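You operate a simulated robot arm through the tools that you are given. There is no shell and no other tool.

You are at the controls of a simulated two-armed robot. One attempt, no reset.

## Task
Top the check bench jug up to about its middle mark.
Fine: use the fill stand; the red-capped bottle moves to the shallow tray; swing the spout over and aside again; leave the jug on the ledge, the small drip tray dry and the racked bottles alone. Set down upright: fill stand bottle, check bench jug. Where these are worked on the way, their far stop is far enough and under half their travel is too little: swing spout.
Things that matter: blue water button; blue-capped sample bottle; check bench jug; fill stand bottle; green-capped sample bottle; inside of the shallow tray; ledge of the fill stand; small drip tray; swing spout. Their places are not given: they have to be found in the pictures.

Only the result counts: the job must be done as asked and must still hold three seconds after the hand-in. Knocking over, shifting, dropping, spilling or breaking anything else fails it.

## Robot
Two 7-joint arms with two-finger grippers on one trunk that stands fixed in place. Base frame: the origin is at the foot of the trunk, x ahead of it, y to its left, z up. Readings come in cm, degrees, newtons and seconds.
The left shoulder is at [4.3, 17, 134.8], the right one opposite. With the tool pointing down near the work surface each hand reaches from about 10 to 62 cm from the base axis, measured 20 degrees to its own side. Payload 2.69 kg a hand.
The tool frame of a hand sits at the grasp point between the pads (the TCP): z along the fingers, y along the line on which they close. The tips reach 2 cm beyond it. Largest opening 10 cm; the body of the gripper starts 6.3 cm behind the TCP.
Orientation is that of the tool frame in the base frame, as [roll, pitch, yaw] about the fixed x, y, z axes, in that order (R = Rz(yaw) Ry(pitch) Rx(roll)). With the fingers straight down and closing along the base's y, the tool's x points along the base's -x, its y along +y and its z along -z.

## Interface
- The arms move only by the tool drive_tool. It takes "left_targets", "right_targets" or both (then of equal length, played together; a hand with none holds still); each is a list of rows, each an object (a shift or turn left out is 0, a gripper value left out holds the last) with "xyz": the shift along the base's x, y, z in units of 400 mm (1.0 is 400 mm), a list of three; "rotation": the turn, a rotation vector about the base's x, y, z in units of 120 degrees (1.0 is 120 degrees), a list of three; "gripper": the gripper command, from -1 (shut) to 1 (fully open), values between in proportion. In form: [{"xyz": [dx, dy, dz], "rotation": [wx, wy, wz], "gripper": gripper}, ...]. A call has 1 to 20 rows; each row is the pose to reach, as a shift and turn from the pose commanded when the call began. A call with a number of a shift or a turn outside -1 to 1 is refused whole. Each row takes 0.2 s and may step no farther than 5 cm and 8.6 degrees from the row before; otherwise, or with a gripper value out of range, the whole call is refused. Where a pose cannot be reached the arm comes as near as it can. A force on the tool above 90 N (or 10 N above the force at the start of the call, whichever is more), or a blocked arm, ends the call early, and 0.2 s more pass. Each finger travels about 10.8 cm/s and halts on what it meets, pressing with about 22 N; the grip force reading is that of the motor and also rises with nothing between the fingers. The clock runs only during rows and for 0.2 s after the last one: add rows that repeat a pose to give the fingers time. The reply holds the time, the measured pose of the TCP, the force on the tool along the base axes, the opening and the grip force, in the units named above and with some noise, with the torque about the TCP (base axes, N m) and any sound that the robot's microphone picked up.
- Cameras (640 x 400 px; columns grow to the right, rows downward): "scene" is now at [17.56, 3.32, 129.4]; the picture's right is [0.36, -0.93, -0.01], its down [-0.04, -0.01, -1.00] and it looks along [0.93, 0.36, -0.05] (base axes); focal length 214 px, centre (320, 200). "left" rides on the left gripper at [7, 1.9, -9.9] in its tool frame; the picture's right is [-0.26, 0.97, 0.00], its down [-0.75, -0.20, -0.63] and it looks along [-0.61, -0.16, 0.78] (tool axes); focal length 230 px, centre (320, 200). "right" rides on the right gripper at [7, -1.9, -9.9] in its tool frame; the picture's right is [0.26, 0.97, 0.00], its down [-0.75, 0.20, -0.63] and it looks along [-0.61, 0.16, 0.78] (tool axes); focal length 230 px, centre (320, 200).
- grab_frame(camera): a new picture of that camera. The clock stands still meanwhile.
- raise_lower(by): slides the trunk up (or, below 0, down) by that many cm; the arms and the scene camera ride with it, the base frame stays. It gives what a move gives, with no picture.
- aim_head(pan, tilt): turns the head with the scene camera to pan (to the left, within 60 degrees either way) and tilt (down, from -29 to 69), counted from straight ahead of the robot. It gives what a move gives.
- locate(camera, pixels): for up to 12 pixels [column, row] of the newest picture of that camera ("zoom" is the newest enlarged one), the place [x, y, z] in the base frame of the surface seen there, good to about 0.2 cm. The clock stands still meanwhile.
- inspect(camera, box): a new picture of the part [left, top, right, bottom] of that camera's present view, enlarged. The clock stands still meanwhile.
- finish_job(): hands the job in; it is judged then, once.

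Open the grippers and draw the arms clear of the work before you hand the job in, unless the task says otherwise.

The tools are called after "Emit:" by a JSON object that holds its "api" and its "payload". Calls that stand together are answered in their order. drive_tool: Moves the arms, as the interface text tells. Its arguments: {"type":"object","properties":{"left_targets":{"type":"array","items":{"type":"object","properties":{"xyz":{"type":"array","items":{"type":"number"}},"rotation":{"type":"array","items":{"type":"number"}},"gripper":{"type":"number"}}}},"right_targets":{"type":"array","items":{"type":"object","properties":{"xyz":{"type":"array","items":{"type":"number"}},"rotation":{"type":"array","items":{"type":"number"}},"gripper":{"type":"number"}}}}},"required":[]} The other tools are called the same way: raise_lower (by) slides the trunk up or down; aim_head (pan, tilt) turns the head that bears the scene camera; grab_frame (camera) takes a picture; locate (camera, pixels) gives the place of the surface under pixels of a picture; inspect (camera, box) takes an enlarged picture of a part of a camera's view; finish_job () hands the job in.

At the start:

```text
time_s: 0.0
left_position: [39.83, 44.34, 131.27]
left_tcp_rot: [-180.0, -0.2, 180.0]
left_force: [-0.1, 1.4, -0.1]
left_wrist_torque: [-0.02, 0.01, -0.01]
left_grip_width: 9.99
left_finger_force: 0.0
right_position: [36.54, 0.77, 133.07]
right_tcp_rot: [180.0, -0.1, 179.9]
right_force: [0.5, 0.1, 0.6]
right_wrist_torque: [-0.03, -0.01, -0.02]
right_grip_width: 10.0
right_finger_force: 0.2
trunk travel left (down, up): [-57.5, 11.5]
head pan, tilt: [21.2, 1.7]
```

scene: 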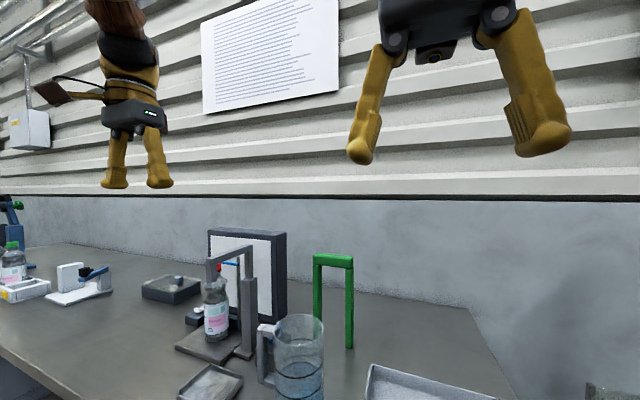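
right: 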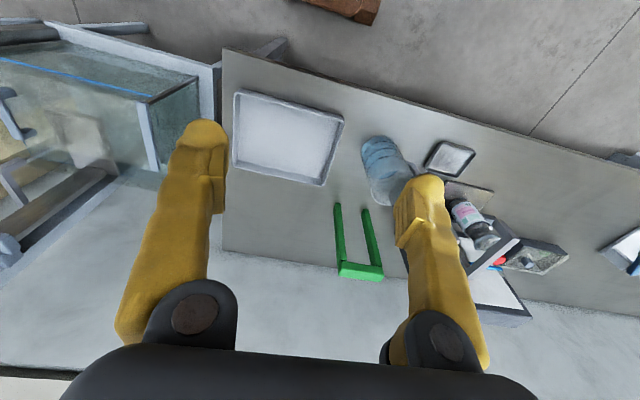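
left: 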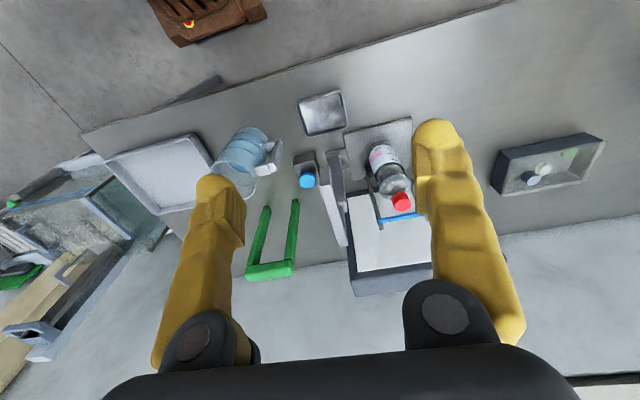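

The first pictures show the fill stand with a red-capped bottle, a jug, a green arch, a drip tray and a shallow tray. I tilt the head down to get a better look at the bench.

Emit:
{"api": "aim_head", "payload": {"pan": 21, "tilt": 35}}

```text
time_s: 1.0
left_position: [37.97, 44.42, 131.81]
left_tcp_rot: [-179.9, 0.8, 180.0]
left_force: [0.2, -0.6, 0.4]
left_wrist_torque: [0.0, 0.02, 0.04]
left_grip_width: 10.01
left_finger_force: 0.0
right_position: [34.55, 0.78, 133.58]
right_tcp_rot: [-179.8, 0.9, -180.0]
right_force: [0.6, -0.1, 0.0]
right_wrist_torque: [-0.02, 0.04, -0.02]
right_grip_width: 10.0
right_finger_force: 0.0
trunk travel left (down, up): [-57.5, 11.5]
head pan, tilt: [21.0, 35.0]
```

The head is now tilted down, so I take a fresh scene picture.

Emit:
{"api": "grab_frame", "payload": {"camera": "scene"}}

Emit:
{"api": "inspect", "payload": {"camera": "left", "box": [220, 60, 460, 310]}}

```text
taken
```

scene: 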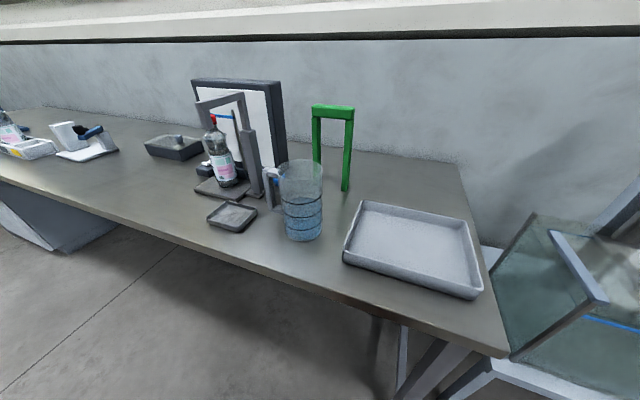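

```text
1.60 times, centred on (340, 185) of left
```

zoom: 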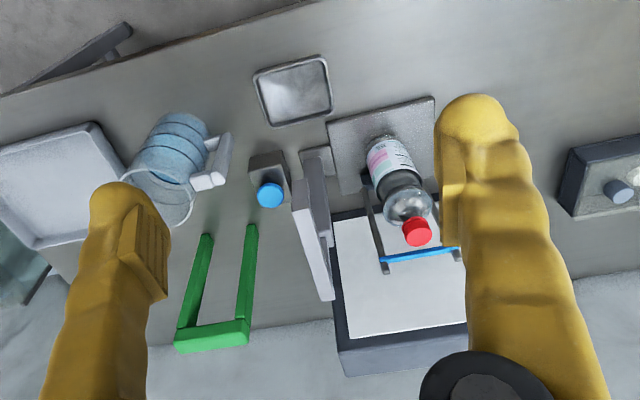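

The scene shows the stand at about (225,150), the jug at (302,200) and the tray at (415,245). I enlarge the stand area.

Emit:
{"api": "inspect", "payload": {"camera": "scene", "box": [180, 70, 370, 250]}}

Emit:
{"api": "locate", "payload": {"camera": "scene", "pixels": [[230, 217], [215, 190], [213, 117], [225, 180], [302, 240], [300, 165], [270, 190], [410, 250], [350, 262], [363, 203], [473, 225], [475, 295]]}}

Emit:
{"api": "grab_frame", "payload": {"camera": "left"}}

Emit:
{"api": "grab_frame", "payload": {"camera": "right"}}

```text
2.22 times, centred on (275, 160) of scene
```

zoom: 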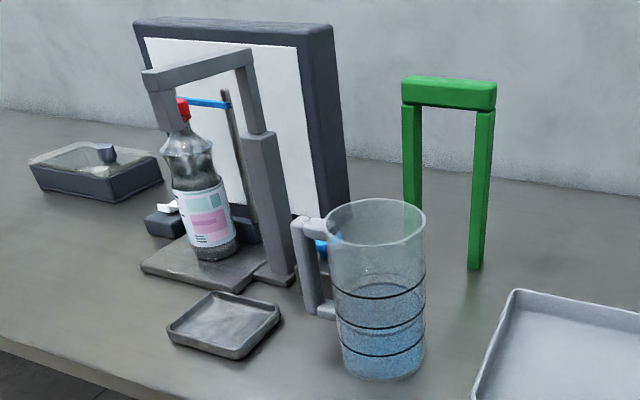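

```text
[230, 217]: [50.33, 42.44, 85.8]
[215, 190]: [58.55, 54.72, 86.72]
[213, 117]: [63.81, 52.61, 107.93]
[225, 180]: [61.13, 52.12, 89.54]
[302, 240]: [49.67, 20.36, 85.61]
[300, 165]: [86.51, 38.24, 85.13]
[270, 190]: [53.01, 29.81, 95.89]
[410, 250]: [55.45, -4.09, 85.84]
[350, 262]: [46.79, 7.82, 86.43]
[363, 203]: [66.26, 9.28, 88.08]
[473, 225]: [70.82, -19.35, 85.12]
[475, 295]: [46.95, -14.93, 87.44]
```

```text
taken
```

left: 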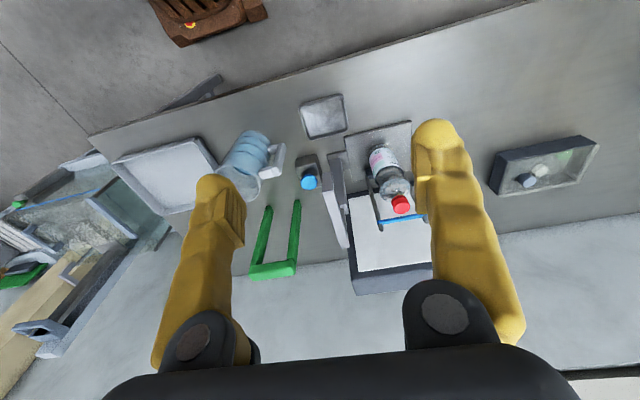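

```text
taken
```

right: 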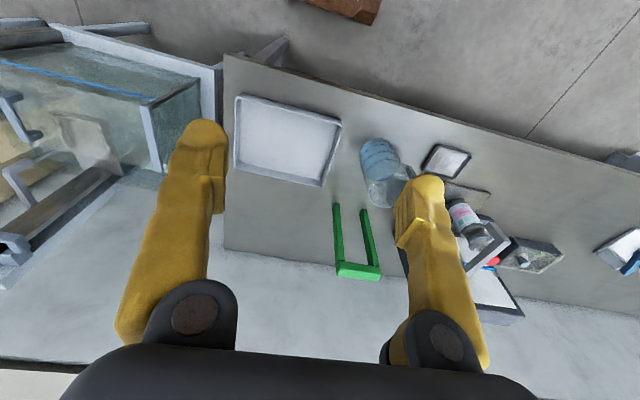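

The bench top is at z≈85; the bottle stands near (62,53) and the jug near (52,20), and the stand details are hard to make out. I lower the trunk so that the cameras come nearer.

Emit:
{"api": "raise_lower", "payload": {"by": -22}}

Emit:
{"api": "aim_head", "payload": {"pan": 33, "tilt": 18}}

Emit:
{"api": "grab_frame", "payload": {"camera": "scene"}}

Emit:
{"api": "grab_frame", "payload": {"camera": "left"}}

```text
time_s: 3.3
left_position: [37.84, 44.39, 109.9]
left_tcp_rot: [-179.9, 1.0, -180.0]
left_force: [-0.1, 0.3, -0.1]
left_wrist_torque: [-0.02, 0.0, -0.03]
left_grip_width: 10.02
left_finger_force: 0.0
right_position: [34.42, 0.72, 111.62]
right_tcp_rot: [-179.9, 0.9, 179.9]
right_force: [0.9, 0.2, 1.4]
right_wrist_torque: [0.0, 0.02, -0.02]
right_grip_width: 9.99
right_finger_force: 0.1
trunk travel left (down, up): [-35.5, 33.5]
head pan, tilt: [21.0, 35.0]
```

```text
time_s: 4.1
left_position: [37.73, 44.42, 110.04]
left_tcp_rot: [-179.9, 0.9, -179.9]
left_force: [-0.3, 0.7, 0.2]
left_wrist_torque: [0.0, -0.02, -0.03]
left_grip_width: 10.03
left_finger_force: 0.1
right_position: [34.3, 0.81, 111.7]
right_tcp_rot: [-180.0, 0.9, -180.0]
right_force: [0.5, 1.1, 0.2]
right_wrist_torque: [0.01, -0.02, 0.03]
right_grip_width: 10.01
right_finger_force: 0.1
trunk travel left (down, up): [-35.5, 33.5]
head pan, tilt: [33.0, 18.0]
```

```text
taken
```

scene: 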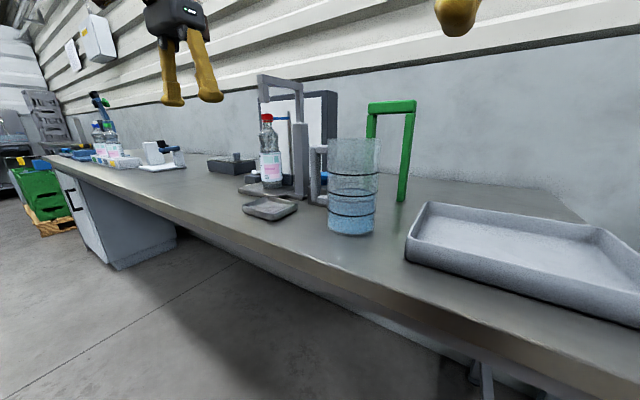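

```text
taken
```

left: 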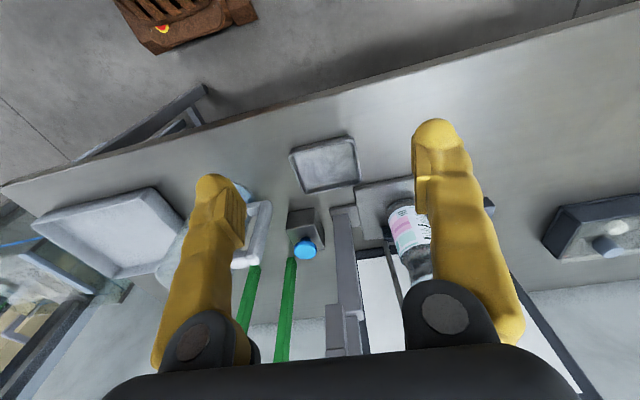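

I enlarge the scene view of the stand at (280,140) and the jug at (352,185).

Emit:
{"api": "inspect", "payload": {"camera": "scene", "box": [235, 65, 355, 225]}}

Emit:
{"api": "inspect", "payload": {"camera": "scene", "box": [300, 125, 400, 245]}}

Emit:
{"api": "inspect", "payload": {"camera": "left", "box": [220, 120, 460, 360]}}

```text
2.50 times, centred on (295, 145) of scene
```

zoom: 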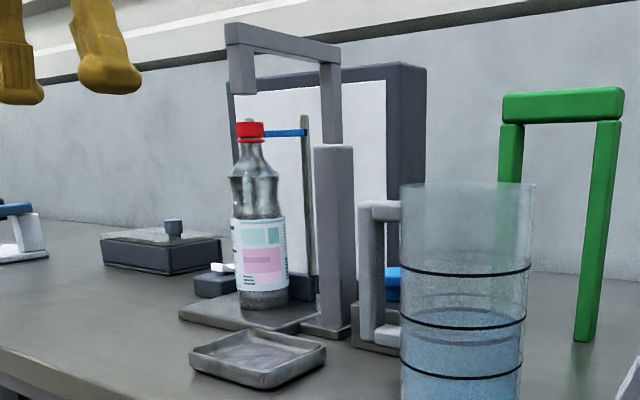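

```text
3.33 times, centred on (350, 185) of scene
```

zoom: 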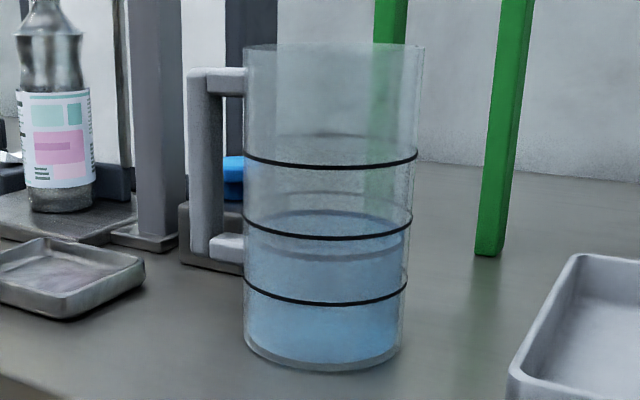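

```text
1.67 times, centred on (340, 240) of left
```

zoom: 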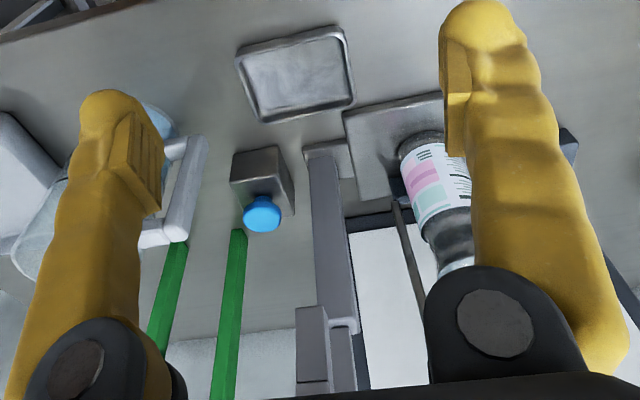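

The water stands a little below the middle mark, and the spout arm's tip ends above the bottle cap. I measure the stand's parts from an enlarged picture.

Emit:
{"api": "inspect", "payload": {"camera": "scene", "box": [235, 65, 355, 225]}}

Emit:
{"api": "locate", "payload": {"camera": "zoom", "pixels": [[240, 35], [242, 70], [242, 90], [330, 65], [332, 120], [330, 150], [335, 240], [335, 320], [305, 130], [285, 133], [250, 130], [312, 265]]}}

Emit:
{"api": "locate", "payload": {"camera": "zoom", "pixels": [[260, 265], [262, 300], [265, 190], [184, 308], [265, 333], [215, 285], [223, 267], [395, 280], [375, 340], [370, 270], [385, 205], [440, 185]]}}

Emit:
{"api": "locate", "payload": {"camera": "zoom", "pixels": [[465, 265], [465, 320], [465, 375], [190, 350], [260, 385], [325, 350], [255, 325], [560, 105], [520, 140], [600, 140], [585, 330], [375, 150]]}}

```text
2.50 times, centred on (295, 145) of scene
```

zoom: 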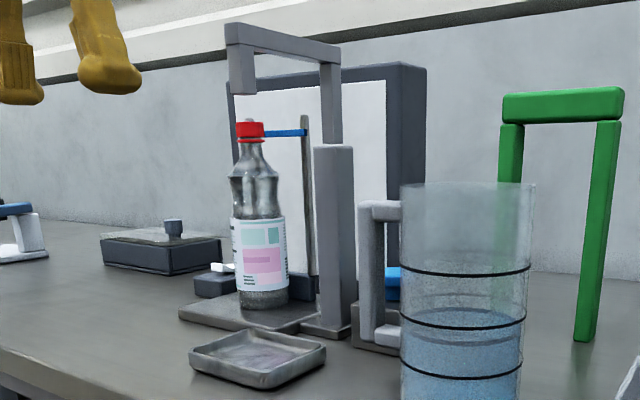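

```text
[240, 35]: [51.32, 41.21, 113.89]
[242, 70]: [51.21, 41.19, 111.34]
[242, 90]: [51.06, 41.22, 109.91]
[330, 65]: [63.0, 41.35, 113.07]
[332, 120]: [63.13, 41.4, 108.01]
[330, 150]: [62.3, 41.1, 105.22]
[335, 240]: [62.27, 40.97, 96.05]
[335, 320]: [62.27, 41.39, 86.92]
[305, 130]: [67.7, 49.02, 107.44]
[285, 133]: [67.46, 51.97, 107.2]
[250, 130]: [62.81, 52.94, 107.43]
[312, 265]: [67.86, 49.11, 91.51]
```

```text
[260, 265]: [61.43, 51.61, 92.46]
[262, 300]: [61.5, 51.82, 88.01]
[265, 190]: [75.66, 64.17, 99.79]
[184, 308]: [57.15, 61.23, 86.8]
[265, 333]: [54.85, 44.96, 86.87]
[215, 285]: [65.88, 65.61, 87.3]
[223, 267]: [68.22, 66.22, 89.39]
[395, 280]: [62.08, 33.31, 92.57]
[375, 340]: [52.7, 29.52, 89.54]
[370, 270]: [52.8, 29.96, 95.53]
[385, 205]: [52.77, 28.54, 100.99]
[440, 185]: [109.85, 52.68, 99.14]
```

```text
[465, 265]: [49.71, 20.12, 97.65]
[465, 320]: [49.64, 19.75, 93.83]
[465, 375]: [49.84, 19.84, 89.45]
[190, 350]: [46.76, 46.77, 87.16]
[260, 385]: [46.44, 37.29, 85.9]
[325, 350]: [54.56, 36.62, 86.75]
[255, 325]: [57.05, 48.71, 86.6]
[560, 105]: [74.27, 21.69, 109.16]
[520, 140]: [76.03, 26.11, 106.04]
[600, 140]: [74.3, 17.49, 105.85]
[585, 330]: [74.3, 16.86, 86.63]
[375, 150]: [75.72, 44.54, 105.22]
```

The spout post is at about (63,42), with its arm pointing back to (51,41.5), z 109–114. So it is parked now and has to swing to +y over the ledge, where the bottle stands near (63.5,54). I pitch the left hand forward and take a close look.

Emit:
{"api": "drive_tool", "payload": {"left_targets": [{"xyz": [0, 0.02, 0.01], "rotation": [0, -0.068, 0]}, {"xyz": [0, 0.04, 0.02], "rotation": [0, -0.136, 0]}, {"xyz": [0, 0.07, 0.02], "rotation": [0, -0.204, 0]}, {"xyz": [0, 0.1, 0.02], "rotation": [0, -0.272, 0]}, {"xyz": [0, 0.13, 0.02], "rotation": [0, -0.34, 0]}, {"xyz": [0, 0.16, 0.01], "rotation": [0, -0.408, 0]}, {"xyz": [0, 0.19, 0], "rotation": [0, -0.476, 0]}, {"xyz": [0, 0.22, 0], "rotation": [0, -0.5, 0]}, {"xyz": [0, 0.22, 0], "rotation": [0, -0.5, 0]}]}}

Emit:
{"api": "grab_frame", "payload": {"camera": "left"}}

Emit:
{"api": "grab_frame", "payload": {"camera": "scene"}}

```text
time_s: 6.1
left_position: [37.79, 53.06, 109.77]
left_tcp_rot: [-179.8, 60.9, -179.8]
left_force: [0.3, 0.4, 0.2]
left_wrist_torque: [0.01, 0.0, 0.02]
left_grip_width: 9.98
left_finger_force: 0.1
right_position: [34.26, 0.8, 111.74]
right_tcp_rot: [-180.0, 0.9, 179.8]
right_force: [0.2, -0.9, 0.5]
right_wrist_torque: [0.02, -0.01, 0.0]
right_grip_width: 10.0
right_finger_force: 0.1
trunk travel left (down, up): [-35.5, 33.5]
head pan, tilt: [33.0, 18.0]
```

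```text
taken
```

left: 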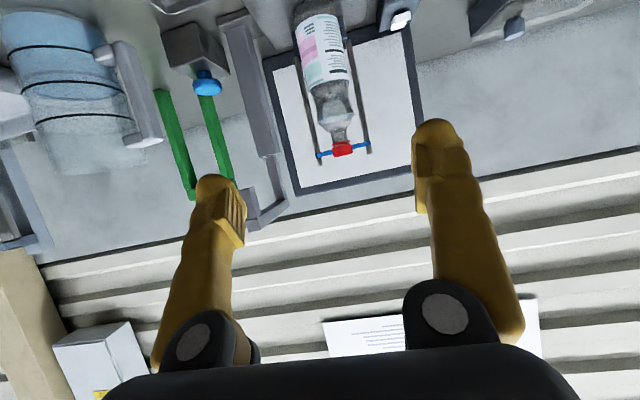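

```text
taken
```

scene: 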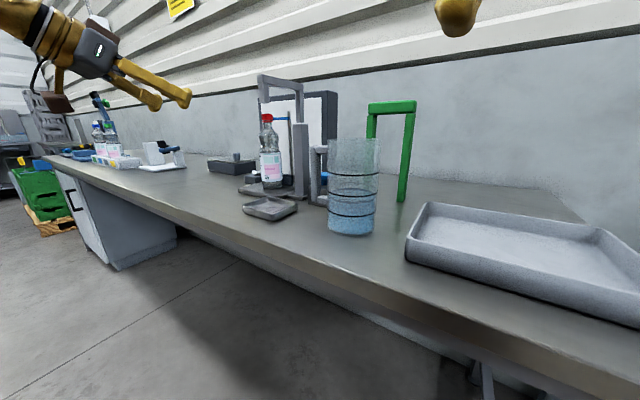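

The left image (upside-down) shows the button at (207,86) on its block, the bottle at (325,70) and the thin posts with the blue bar at (345,150). I locate these.

Emit:
{"api": "locate", "payload": {"camera": "left", "pixels": [[207, 86], [200, 72], [205, 55], [190, 45], [170, 35], [225, 60], [318, 155], [368, 148], [342, 150], [352, 90], [322, 60], [335, 95]]}}

Emit:
{"api": "locate", "payload": {"camera": "left", "pixels": [[340, 140], [260, 220], [250, 200], [245, 60], [265, 130], [100, 55], [105, 110], [128, 90], [60, 150], [400, 20], [385, 12], [190, 185]]}}

Emit:
{"api": "inspect", "payload": {"camera": "left", "box": [140, 0, 440, 180]}}

```text
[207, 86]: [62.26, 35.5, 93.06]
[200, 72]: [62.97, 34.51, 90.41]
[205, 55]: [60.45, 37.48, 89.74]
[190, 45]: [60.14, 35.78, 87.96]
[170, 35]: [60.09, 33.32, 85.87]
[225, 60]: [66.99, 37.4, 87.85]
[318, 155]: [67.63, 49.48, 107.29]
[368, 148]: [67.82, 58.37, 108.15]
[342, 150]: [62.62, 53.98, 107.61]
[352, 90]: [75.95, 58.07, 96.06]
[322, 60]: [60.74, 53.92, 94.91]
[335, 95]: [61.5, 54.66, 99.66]
```

```text
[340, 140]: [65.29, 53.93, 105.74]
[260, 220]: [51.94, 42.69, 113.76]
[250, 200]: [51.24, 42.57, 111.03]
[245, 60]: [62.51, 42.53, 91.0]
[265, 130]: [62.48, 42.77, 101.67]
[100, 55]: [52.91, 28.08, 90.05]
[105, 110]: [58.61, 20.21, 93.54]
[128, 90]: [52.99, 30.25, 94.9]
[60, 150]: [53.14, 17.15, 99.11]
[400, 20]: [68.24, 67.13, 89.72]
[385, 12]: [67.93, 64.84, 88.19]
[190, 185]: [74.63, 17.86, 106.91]
```

```text
2.13 times, centred on (290, 90) of left
```

zoom: 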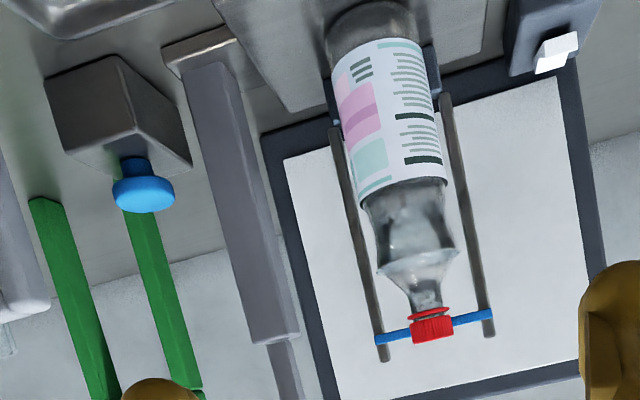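

The bottle's centre is at about (64,54) and the jug's at about (54.2,22.3). The jug is roughly 10 cm across, too wide for the gripper, so I will take its handle. First I bring the left hand near the bottle and move the right arm aside.

Emit:
{"api": "drive_tool", "payload": {"left_targets": [{"xyz": [0.045, 0.003, -0.04]}, {"xyz": [0.09, 0.006, -0.08]}, {"xyz": [0.135, 0.01, -0.12]}, {"xyz": [0.18, 0.013, -0.16]}, {"xyz": [0.225, 0.016, -0.2]}, {"xyz": [0.27, 0.02, -0.24]}, {"xyz": [0.315, 0.022, -0.28]}, {"xyz": [0.35, 0.022, -0.3]}, {"xyz": [0.35, 0.022, -0.3]}], "right_targets": [{"xyz": [-0.01, -0.11, 0]}, {"xyz": [-0.02, -0.22, 0]}, {"xyz": [-0.03, -0.33, 0]}, {"xyz": [-0.04, -0.44, 0]}, {"xyz": [-0.05, -0.55, 0]}, {"xyz": [-0.06, -0.66, 0]}, {"xyz": [-0.07, -0.77, 0]}, {"xyz": [-0.08, -0.85, 0]}, {"xyz": [-0.08, -0.85, 0]}]}}

Emit:
{"api": "grab_frame", "payload": {"camera": "left"}}

Emit:
{"api": "grab_frame", "payload": {"camera": "scene"}}

```text
time_s: 8.1
left_position: [51.79, 54.1, 97.76]
left_tcp_rot: [-179.7, 60.8, -179.7]
left_force: [0.0, 0.1, 0.3]
left_wrist_torque: [0.0, 0.02, -0.01]
left_grip_width: 10.0
left_finger_force: 0.1
right_position: [31.28, -33.14, 111.51]
right_tcp_rot: [-180.0, 0.9, -179.9]
right_force: [-0.6, -0.4, 0.1]
right_wrist_torque: [-0.04, -0.01, 0.02]
right_grip_width: 10.01
right_finger_force: 0.1
trunk travel left (down, up): [-35.5, 33.5]
head pan, tilt: [33.0, 18.0]
```

```text
taken
```

left: 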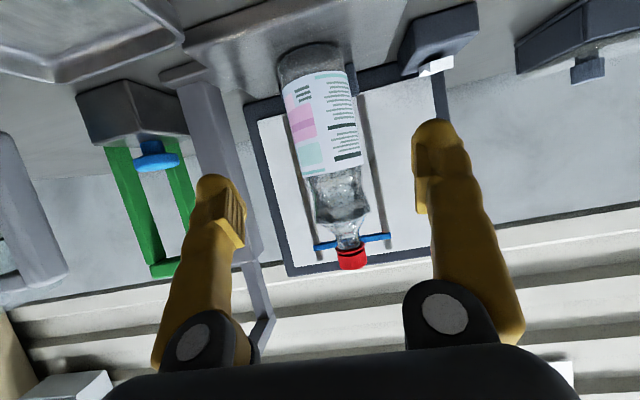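

```text
taken
```

scene: 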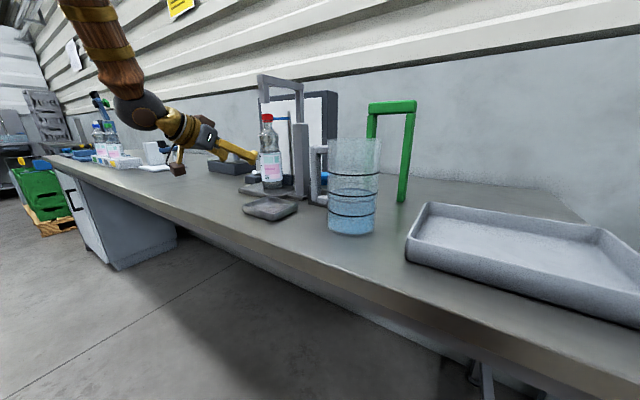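

The bottle lies between the fingers in the picture; I measure its position across once more before closing in.

Emit:
{"api": "locate", "payload": {"camera": "left", "pixels": [[322, 120], [290, 120], [352, 120], [310, 62], [350, 258], [340, 205], [415, 25], [245, 205], [225, 115], [152, 155], [160, 165]]}}

```text
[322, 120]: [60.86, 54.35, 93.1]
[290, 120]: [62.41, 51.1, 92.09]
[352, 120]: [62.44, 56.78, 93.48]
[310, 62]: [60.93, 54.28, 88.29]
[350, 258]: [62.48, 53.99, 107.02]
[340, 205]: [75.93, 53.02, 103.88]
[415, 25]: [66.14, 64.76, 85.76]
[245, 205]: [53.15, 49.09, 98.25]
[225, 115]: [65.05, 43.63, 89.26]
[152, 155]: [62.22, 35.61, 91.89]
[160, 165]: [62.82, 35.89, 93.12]
```

The bottle's centre is at about (64,54) and the TCP is at y 54.1. I advance to x≈63.3, z≈95.5 and close the gripper.

Emit:
{"api": "drive_tool", "payload": {"left_targets": [{"xyz": [0.06, -0.001, -0.02]}, {"xyz": [0.12, -0.002, -0.04]}, {"xyz": [0.18, -0.002, -0.055]}, {"xyz": [0.24, -0.002, -0.055]}, {"xyz": [0.288, -0.002, -0.055]}, {"xyz": [0.288, -0.002, -0.055]}, {"xyz": [0.288, -0.002, -0.055], "gripper": -1}, {"xyz": [0.288, -0.002, -0.055], "gripper": -1}, {"xyz": [0.288, -0.002, -0.055], "gripper": -1}, {"xyz": [0.288, -0.002, -0.055], "gripper": -1}]}}

Emit:
{"api": "grab_frame", "payload": {"camera": "left"}}

Emit:
{"api": "inspect", "payload": {"camera": "scene", "box": [170, 65, 330, 225]}}

```text
time_s: 10.3
left_position: [63.4, 54.06, 95.77]
left_tcp_rot: [-179.8, 60.8, -179.8]
left_force: [-0.7, -0.8, 0.6]
left_wrist_torque: [-0.04, 0.0, 0.03]
left_grip_width: 6.37
left_finger_force: 22.1
right_position: [31.31, -33.23, 111.53]
right_tcp_rot: [-179.8, 1.0, -180.0]
right_force: [-0.1, -0.3, -0.9]
right_wrist_torque: [0.0, -0.01, 0.02]
right_grip_width: 10.01
right_finger_force: 0.0
trunk travel left (down, up): [-35.5, 33.5]
head pan, tilt: [33.0, 18.0]
```

```text
taken
```

left: 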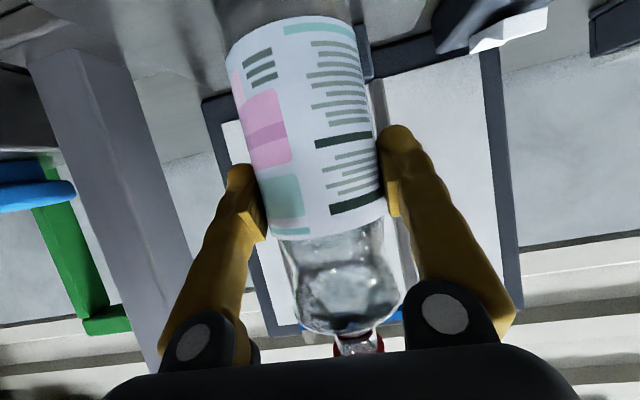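

```text
2.50 times, centred on (250, 145) of scene
```

zoom: 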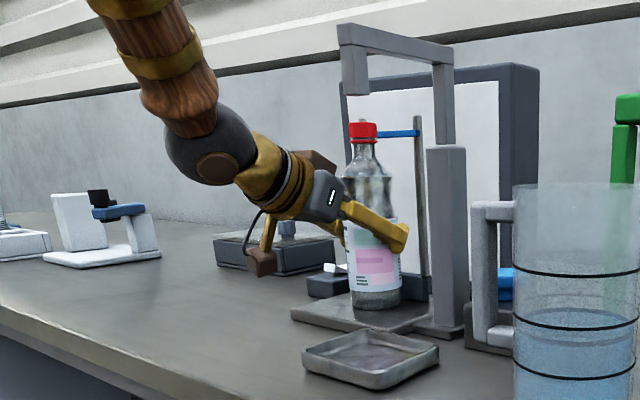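

The bottle is held (width 6.37 cm, 22 N). I lift it, draw it back toward x≈44 and raise it 8 cm, staying clear of the spout at y≤43.

Emit:
{"api": "drive_tool", "payload": {"left_targets": [{"xyz": [0, 0, 0.03]}, {"xyz": [-0.02, 0, 0.06]}, {"xyz": [-0.08, 0, 0.08]}, {"xyz": [-0.15, 0, 0.1]}, {"xyz": [-0.22, 0, 0.12]}, {"xyz": [-0.29, 0, 0.14]}, {"xyz": [-0.36, 0, 0.16]}, {"xyz": [-0.42, 0, 0.18]}, {"xyz": [-0.48, 0, 0.2]}, {"xyz": [-0.48, 0, 0.2]}]}}

Emit:
{"api": "grab_frame", "payload": {"camera": "scene"}}

```text
time_s: 12.5
left_position: [44.14, 54.16, 103.64]
left_tcp_rot: [-179.8, 61.0, -179.8]
left_force: [0.0, -0.4, -5.7]
left_wrist_torque: [-0.02, 0.0, 0.01]
left_grip_width: 6.35
left_finger_force: 22.3
right_position: [31.35, -33.11, 111.53]
right_tcp_rot: [-179.8, 0.9, -180.0]
right_force: [0.5, 0.0, 0.8]
right_wrist_torque: [0.01, -0.01, 0.0]
right_grip_width: 9.99
right_finger_force: 0.0
trunk travel left (down, up): [-35.5, 33.5]
head pan, tilt: [33.0, 18.0]
```

```text
taken
```

scene: 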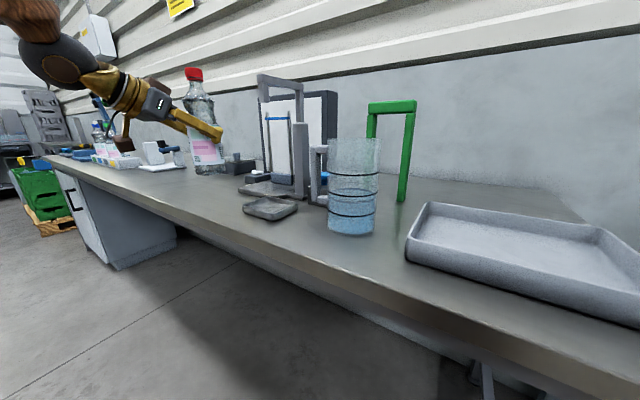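

The bottle hangs upright in the grip. I carry it sideways along the front of the bench.

Emit:
{"api": "drive_tool", "payload": {"left_targets": [{"xyz": [0, -0.06, 0]}, {"xyz": [0, -0.14, 0]}, {"xyz": [0, -0.22, 0]}, {"xyz": [0, -0.3, 0]}, {"xyz": [0, -0.38, 0]}, {"xyz": [0, -0.46, 0]}, {"xyz": [0, -0.54, 0]}, {"xyz": [0, -0.62, 0]}, {"xyz": [0, -0.7, 0]}, {"xyz": [0, -0.78, 0]}, {"xyz": [0, -0.86, 0]}, {"xyz": [0, -0.94, 0]}, {"xyz": [0, -0.98, 0]}, {"xyz": [0, -0.98, 0]}]}}

Emit:
{"api": "aim_head", "payload": {"pan": 5, "tilt": 25}}

Emit:
{"api": "grab_frame", "payload": {"camera": "scene"}}

```text
time_s: 15.5
left_position: [45.16, 21.29, 107.08]
left_tcp_rot: [-179.7, 61.5, 179.6]
left_force: [0.4, 0.5, -5.5]
left_wrist_torque: [0.02, 0.02, 0.02]
left_grip_width: 6.36
left_finger_force: 22.1
left hand out of reach, approached as far as the arm can: row 8, 9, 10, 11, 12, 13, 14
right_position: [31.29, -33.14, 111.49]
right_tcp_rot: [-179.9, 0.9, -179.9]
right_force: [-0.3, 0.5, 0.1]
right_wrist_torque: [0.0, -0.06, -0.03]
right_grip_width: 9.99
right_finger_force: 0.0
trunk travel left (down, up): [-35.5, 33.5]
head pan, tilt: [33.0, 18.0]
```

```text
time_s: 16.4
left_position: [45.29, 21.24, 106.99]
left_tcp_rot: [-179.6, 61.5, 179.7]
left_force: [-0.1, 0.5, -6.3]
left_wrist_torque: [0.02, -0.01, 0.0]
left_grip_width: 6.38
left_finger_force: 21.6
right_position: [31.42, -33.06, 111.49]
right_tcp_rot: [-179.9, 1.0, -179.9]
right_force: [0.5, -0.3, 0.1]
right_wrist_torque: [0.01, 0.0, 0.05]
right_grip_width: 9.97
right_finger_force: 0.1
trunk travel left (down, up): [-35.5, 33.5]
head pan, tilt: [5.0, 25.0]
```

```text
taken
```

scene: 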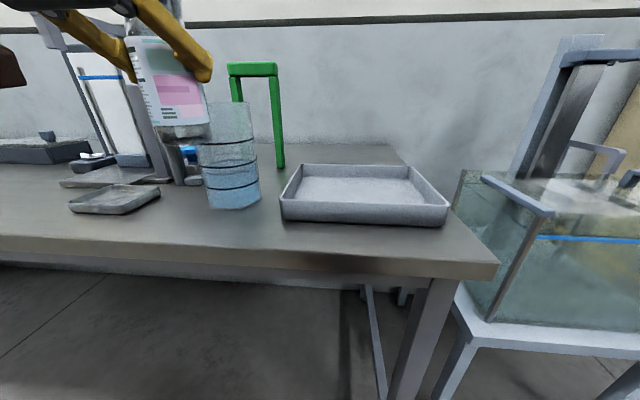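

The arm cannot follow further because it is folded too close. I raise the trunk so that the bottle passes well above the jug (rim ≈105.5), and then I can travel farther out.

Emit:
{"api": "raise_lower", "payload": {"by": 12}}

Emit:
{"api": "grab_frame", "payload": {"camera": "scene"}}

```text
time_s: 17.9
left_position: [45.47, 21.22, 119.18]
left_tcp_rot: [-179.7, 61.8, 179.6]
left_force: [-0.8, -0.3, -5.4]
left_wrist_torque: [0.0, 0.0, -0.04]
left_grip_width: 6.39
left_finger_force: 22.3
right_position: [31.31, -33.12, 123.48]
right_tcp_rot: [-180.0, 1.0, -179.9]
right_force: [0.3, 0.0, 0.6]
right_wrist_torque: [0.0, 0.03, 0.03]
right_grip_width: 10.01
right_finger_force: 0.1
trunk travel left (down, up): [-47.5, 21.5]
head pan, tilt: [5.0, 25.0]
```

```text
taken
```

scene: 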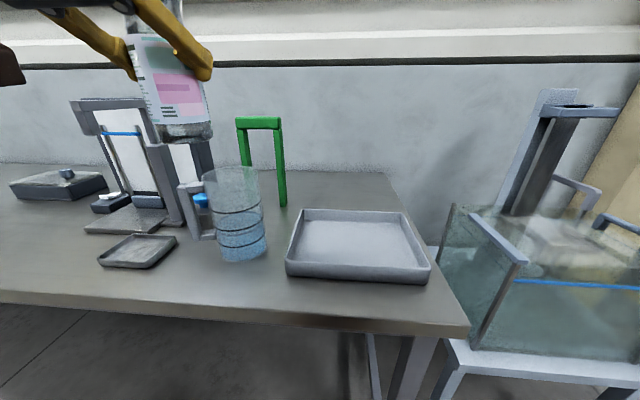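

The bottle's bottom (≈110) is now above the jug. I move forward with a slight yaw to the right, then toward the tray.

Emit:
{"api": "drive_tool", "payload": {"left_targets": [{"xyz": [0.05, 0, 0], "rotation": [0, 0, -0.04]}, {"xyz": [0.1, 0, 0], "rotation": [0, 0, -0.08]}, {"xyz": [0.15, -0.03, 0], "rotation": [0, 0, -0.12]}, {"xyz": [0.2, -0.06, 0], "rotation": [0, 0, -0.16]}, {"xyz": [0.22, -0.1, 0], "rotation": [0, 0, -0.2]}, {"xyz": [0.22, -0.1, 0], "rotation": [0, 0, -0.2]}]}}

```text
time_s: 19.4
left_position: [53.59, 17.64, 118.76]
left_tcp_rot: [-178.7, 61.2, 157.4]
left_force: [0.0, -0.4, -6.4]
left_wrist_torque: [0.04, 0.03, 0.02]
left_grip_width: 6.4
left_finger_force: 22.3
right_position: [31.36, -33.15, 123.61]
right_tcp_rot: [-179.9, 0.9, -179.9]
right_force: [0.6, -0.7, 0.5]
right_wrist_torque: [-0.03, -0.03, 0.02]
right_grip_width: 10.0
right_finger_force: 0.1
trunk travel left (down, up): [-47.5, 21.5]
head pan, tilt: [5.0, 25.0]
```

Position control follows well here. I measure the tray while continuing toward it.

Emit:
{"api": "drive_tool", "payload": {"left_targets": [{"xyz": [0.02, -0.08, 0]}, {"xyz": [0.04, -0.16, 0]}, {"xyz": [0.06, -0.24, 0]}, {"xyz": [0.07, -0.32, 0]}, {"xyz": [0.08, -0.4, 0]}, {"xyz": [0.08, -0.46, 0]}, {"xyz": [0.08, -0.46, 0]}]}}

Emit:
{"api": "grab_frame", "payload": {"camera": "scene"}}

Emit:
{"api": "locate", "payload": {"camera": "scene", "pixels": [[310, 220], [395, 220], [415, 262], [298, 258], [303, 211], [403, 212], [428, 268], [287, 262], [350, 240]]}}

```text
time_s: 20.9
left_position: [57.3, -0.22, 119.44]
left_tcp_rot: [-177.2, 61.2, 159.2]
left_force: [-0.2, 1.0, -4.6]
left_wrist_torque: [0.0, 0.02, -0.06]
left_grip_width: 6.38
left_finger_force: 21.6
right_position: [31.5, -33.09, 123.54]
right_tcp_rot: [-179.9, 0.9, -179.9]
right_force: [-0.2, 0.5, -0.2]
right_wrist_torque: [0.03, 0.03, 0.01]
right_grip_width: 10.01
right_finger_force: 0.0
trunk travel left (down, up): [-47.5, 21.5]
head pan, tilt: [5.0, 25.0]
```

```text
taken
```

scene: 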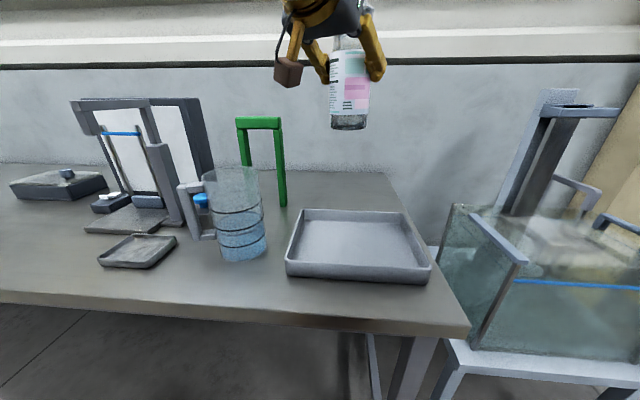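

```text
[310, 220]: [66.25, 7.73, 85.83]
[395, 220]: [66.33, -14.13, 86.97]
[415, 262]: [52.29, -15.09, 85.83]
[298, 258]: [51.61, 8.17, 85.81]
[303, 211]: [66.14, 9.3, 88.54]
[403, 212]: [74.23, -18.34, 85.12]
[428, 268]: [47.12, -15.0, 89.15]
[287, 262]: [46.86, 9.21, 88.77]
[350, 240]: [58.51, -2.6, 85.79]
```

The tray floor is at z≈85.8 and spans x 48–66, y −14–8. The bottle hangs over it at (57,0). I lower the trunk by 18 cm, which leaves about 6 cm to go.

Emit:
{"api": "raise_lower", "payload": {"by": -18}}

Emit:
{"api": "grab_frame", "payload": {"camera": "scene"}}

Emit:
{"api": "grab_frame", "payload": {"camera": "left"}}

```text
time_s: 22.9
left_position: [57.05, -0.45, 101.54]
left_tcp_rot: [-177.4, 61.5, 158.8]
left_force: [1.6, -0.2, -4.7]
left_wrist_torque: [0.0, 0.02, 0.0]
left_grip_width: 6.39
left_finger_force: 22.0
right_position: [31.23, -33.17, 105.58]
right_tcp_rot: [-179.9, 0.8, -180.0]
right_force: [0.5, 0.1, 0.6]
right_wrist_torque: [0.01, 0.0, 0.02]
right_grip_width: 10.0
right_finger_force: 0.1
trunk travel left (down, up): [-29.5, 39.5]
head pan, tilt: [5.0, 25.0]
```

```text
taken
```

scene: 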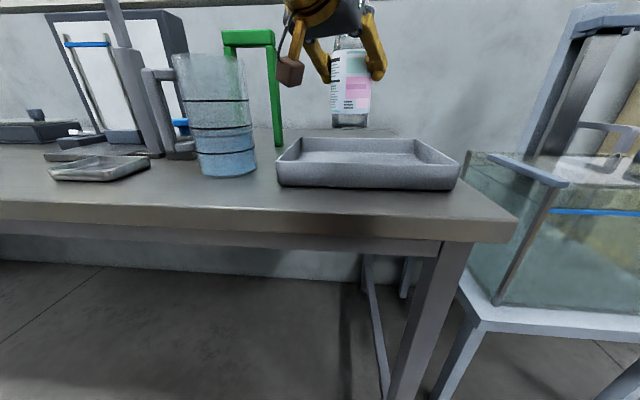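

```text
taken
```

left: 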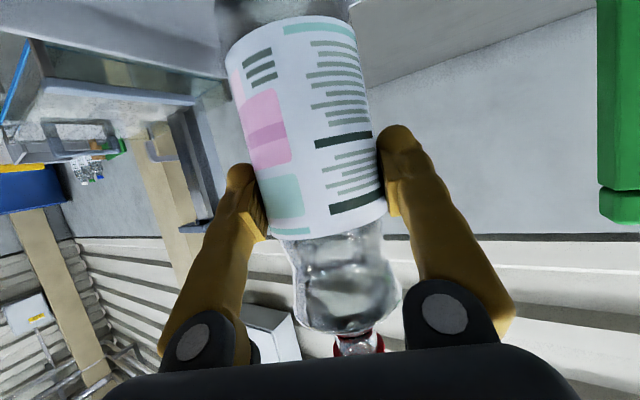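

The bottle is tilted about 1.4° by the hand's roll. I correct that and lower it to just above the tray floor.

Emit:
{"api": "drive_tool", "payload": {"left_targets": [{"xyz": [-0.01, -0.02, -0.05], "rotation": [0.006, 0, 0]}, {"xyz": [-0.01, -0.04, -0.1], "rotation": [0.012, 0, 0]}, {"xyz": [-0.01, -0.04, -0.14], "rotation": [0.012, 0, 0]}, {"xyz": [-0.01, -0.04, -0.155], "rotation": [0.012, 0, 0]}, {"xyz": [-0.01, -0.04, -0.155], "rotation": [0.012, 0, 0]}]}}

Emit:
{"api": "inspect", "payload": {"camera": "scene", "box": [260, 20, 480, 210]}}

```text
time_s: 24.1
left_position: [58.71, 0.34, 98.23]
left_tcp_rot: [-177.8, 62.0, 158.1]
left_force: [-0.1, 0.5, -5.6]
left_wrist_torque: [0.01, 0.03, -0.01]
left_grip_width: 6.37
left_finger_force: 21.6
left hand out of reach, approached as far as the arm can: row 1, 2, 3, 4, 5
right_position: [31.29, -33.15, 105.61]
right_tcp_rot: [180.0, 0.9, -180.0]
right_force: [0.8, 0.1, -0.2]
right_wrist_torque: [-0.02, 0.02, -0.01]
right_grip_width: 9.99
right_finger_force: 0.0
trunk travel left (down, up): [-29.5, 39.5]
head pan, tilt: [5.0, 25.0]
```

```text
2.11 times, centred on (370, 115) of scene
```

zoom: 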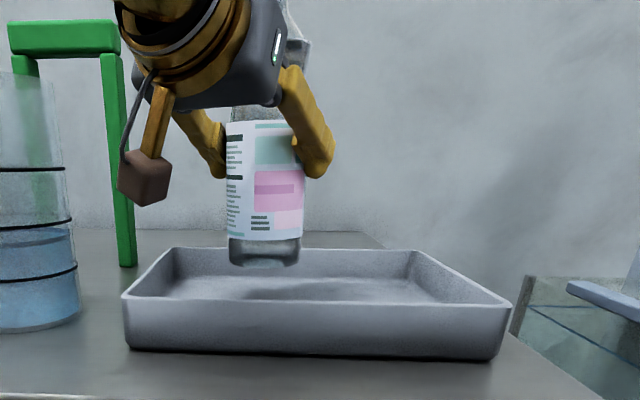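

The arm is at its limit again, so I let the trunk make the last drop: the bottle's bottom is at ≈89.3 and the floor at 85.8.

Emit:
{"api": "raise_lower", "payload": {"by": -3.2}}

Emit:
{"api": "inspect", "payload": {"camera": "scene", "box": [260, 20, 480, 210]}}

```text
time_s: 24.9
left_position: [58.76, 0.78, 94.85]
left_tcp_rot: [-177.6, 61.9, 158.6]
left_force: [0.7, -4.3, 8.1]
left_wrist_torque: [-0.06, -0.02, -0.05]
left_grip_width: 6.37
left_finger_force: 22.5
right_position: [31.21, -33.12, 102.4]
right_tcp_rot: [-179.9, 0.9, -180.0]
right_force: [-0.9, 0.1, -0.2]
right_wrist_torque: [0.01, 0.02, -0.02]
right_grip_width: 9.99
right_finger_force: 0.0
trunk travel left (down, up): [-26.3, 42.7]
head pan, tilt: [5.0, 25.0]
```

```text
2.11 times, centred on (370, 115) of scene
```

zoom: 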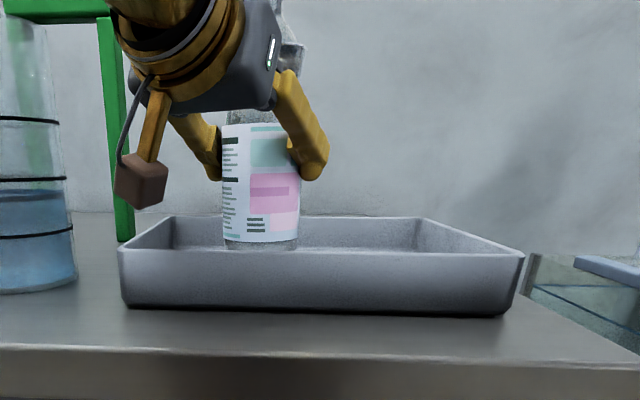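

The floor now carries the bottle (force up to +8 N). I open the gripper.

Emit:
{"api": "drive_tool", "payload": {"left_targets": [{"gripper": -0.1}, {"gripper": 0.3}, {"gripper": 1}, {"gripper": 1}, {"gripper": 1}]}}

Emit:
{"api": "inspect", "payload": {"camera": "scene", "box": [260, 20, 480, 210]}}

Emit:
{"api": "grab_frame", "payload": {"camera": "left"}}

```text
time_s: 26.1
left_position: [58.77, 1.02, 94.27]
left_tcp_rot: [-177.1, 61.3, 159.4]
left_force: [-0.5, 0.1, -0.2]
left_wrist_torque: [0.01, -0.01, -0.01]
left_grip_width: 9.99
left_finger_force: 0.0
right_position: [31.28, -33.23, 102.2]
right_tcp_rot: [-179.9, 1.0, -179.9]
right_force: [-0.3, 0.1, -0.5]
right_wrist_torque: [-0.03, -0.02, 0.01]
right_grip_width: 9.99
right_finger_force: 0.0
trunk travel left (down, up): [-26.3, 42.7]
head pan, tilt: [5.0, 25.0]
```

```text
2.11 times, centred on (370, 115) of scene
```

zoom: 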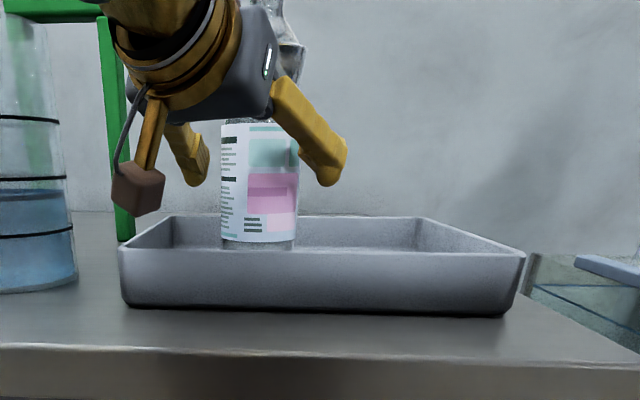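

```text
taken
```

left: 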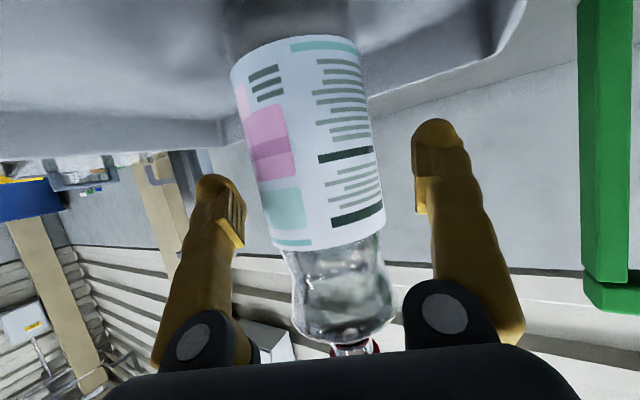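

The bottle stands free and upright. I draw the hand back along its own axis with a slight rise.

Emit:
{"api": "drive_tool", "payload": {"left_targets": [{"xyz": [-0.03, 0.012, 0.015]}, {"xyz": [-0.08, 0.032, 0.05]}, {"xyz": [-0.14, 0.055, 0.09]}, {"xyz": [-0.2, 0.08, 0.125]}, {"xyz": [-0.25, 0.1, 0.16]}, {"xyz": [-0.25, 0.1, 0.16]}]}}

Emit:
{"api": "grab_frame", "payload": {"camera": "scene"}}

```text
time_s: 27.5
left_position: [47.9, 3.68, 99.03]
left_tcp_rot: [178.5, 59.6, 153.5]
left_force: [-0.4, 0.5, -0.2]
left_wrist_torque: [-0.03, -0.03, 0.01]
left_grip_width: 9.98
left_finger_force: 0.0
right_position: [31.15, -33.11, 102.33]
right_tcp_rot: [-179.9, 0.8, -179.9]
right_force: [0.2, -0.1, -0.6]
right_wrist_torque: [0.0, -0.02, 0.01]
right_grip_width: 10.0
right_finger_force: 0.1
trunk travel left (down, up): [-26.3, 42.7]
head pan, tilt: [5.0, 25.0]
```

```text
taken
```

scene: 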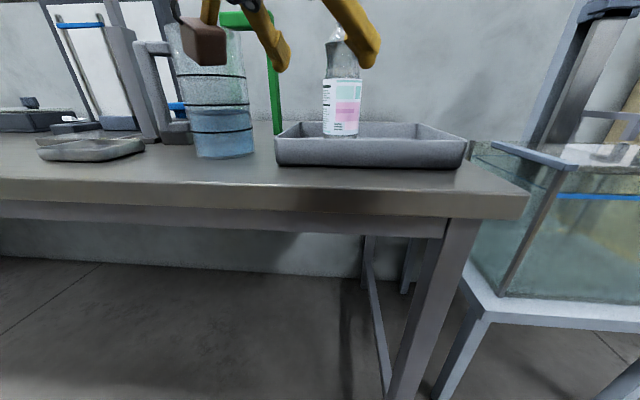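

The bottle stands in the tray. I raise the trunk to lift the hand clear, then study the jug handle.

Emit:
{"api": "raise_lower", "payload": {"by": 22}}

Emit:
{"api": "aim_head", "payload": {"pan": 30, "tilt": 38}}

Emit:
{"api": "grab_frame", "payload": {"camera": "scene"}}

```text
time_s: 29.9
left_position: [47.93, 3.64, 120.92]
left_tcp_rot: [178.6, 59.6, 153.8]
left_force: [0.6, 0.7, -1.3]
left_wrist_torque: [0.01, 0.01, 0.02]
left_grip_width: 9.98
left_finger_force: 0.1
right_position: [31.24, -33.14, 124.24]
right_tcp_rot: [-179.8, 0.8, -179.9]
right_force: [-0.1, -0.1, 1.0]
right_wrist_torque: [-0.01, -0.01, 0.0]
right_grip_width: 10.0
right_finger_force: 0.0
trunk travel left (down, up): [-48.3, 20.7]
head pan, tilt: [5.0, 25.0]
```

```text
time_s: 30.7
left_position: [47.9, 3.66, 121.01]
left_tcp_rot: [178.6, 59.6, 153.7]
left_force: [-0.5, -0.7, 0.4]
left_wrist_torque: [0.01, -0.01, 0.01]
left_grip_width: 10.02
left_finger_force: 0.1
right_position: [31.22, -33.18, 124.28]
right_tcp_rot: [-179.9, 0.8, -179.8]
right_force: [0.5, -0.1, 0.1]
right_wrist_torque: [0.04, 0.01, 0.01]
right_grip_width: 10.0
right_finger_force: 0.1
trunk travel left (down, up): [-48.3, 20.7]
head pan, tilt: [30.0, 38.0]
```

```text
taken
```

scene: 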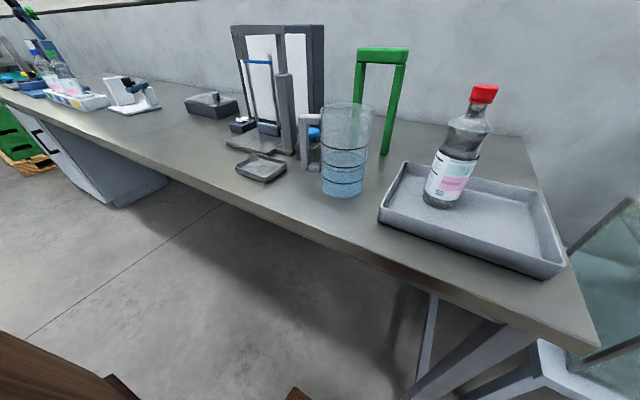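

The bottle is in the tray. I cannot make out the spout arm in this view, so I enlarge the stand and jug.

Emit:
{"api": "inspect", "payload": {"camera": "scene", "box": [215, 10, 395, 210]}}

Emit:
{"api": "inspect", "payload": {"camera": "scene", "box": [285, 90, 385, 205]}}

```text
2.00 times, centred on (305, 110) of scene
```

zoom: 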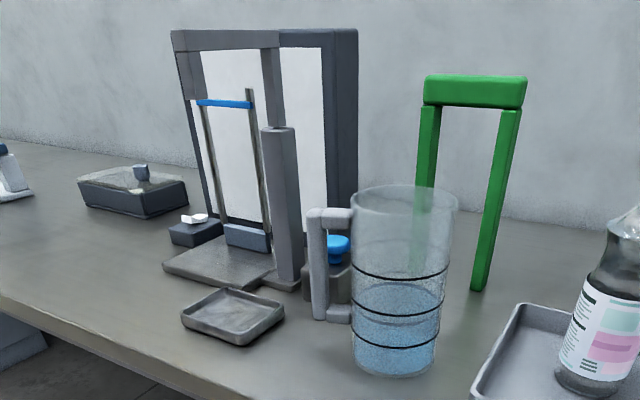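

```text
3.48 times, centred on (335, 148) of scene
```

zoom: 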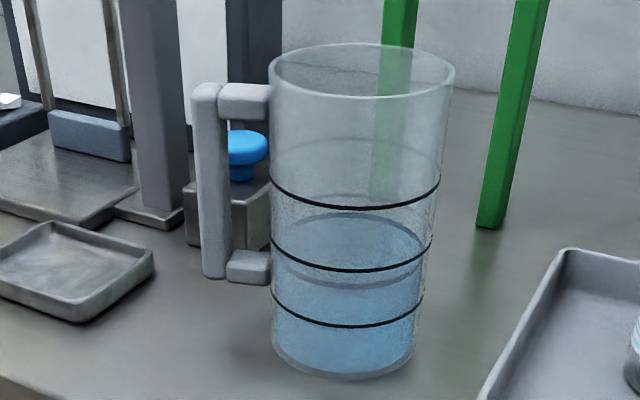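

The spout arm is still parked along the top of the stand. I measure the handle's bar and crosspieces in the zoom.

Emit:
{"api": "locate", "payload": {"camera": "zoom", "pixels": [[198, 180], [212, 180], [226, 180], [205, 90], [214, 272], [222, 90], [245, 100], [262, 92], [240, 86], [250, 265], [245, 145], [212, 86]]}}

Emit:
{"api": "locate", "payload": {"camera": "zoom", "pixels": [[355, 208], [355, 268], [350, 325], [345, 375], [275, 80], [450, 80], [360, 95], [340, 278], [350, 220], [280, 185], [435, 185], [243, 112]]}}

```text
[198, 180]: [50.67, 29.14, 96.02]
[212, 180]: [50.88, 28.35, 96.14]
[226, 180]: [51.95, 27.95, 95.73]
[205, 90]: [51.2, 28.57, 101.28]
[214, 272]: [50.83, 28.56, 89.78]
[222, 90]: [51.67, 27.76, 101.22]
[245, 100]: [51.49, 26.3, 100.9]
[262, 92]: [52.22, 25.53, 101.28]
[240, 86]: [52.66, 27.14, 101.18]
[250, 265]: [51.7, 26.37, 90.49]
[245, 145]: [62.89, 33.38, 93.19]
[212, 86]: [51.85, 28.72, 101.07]
```

```text
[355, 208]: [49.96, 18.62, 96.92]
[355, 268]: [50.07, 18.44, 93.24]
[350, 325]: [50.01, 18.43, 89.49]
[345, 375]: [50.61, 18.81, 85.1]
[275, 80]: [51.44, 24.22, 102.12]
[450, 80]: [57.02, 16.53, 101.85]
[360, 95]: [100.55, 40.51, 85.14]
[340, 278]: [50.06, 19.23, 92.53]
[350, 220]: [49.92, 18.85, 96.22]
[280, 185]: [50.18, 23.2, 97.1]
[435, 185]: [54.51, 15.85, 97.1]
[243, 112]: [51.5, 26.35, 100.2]
```

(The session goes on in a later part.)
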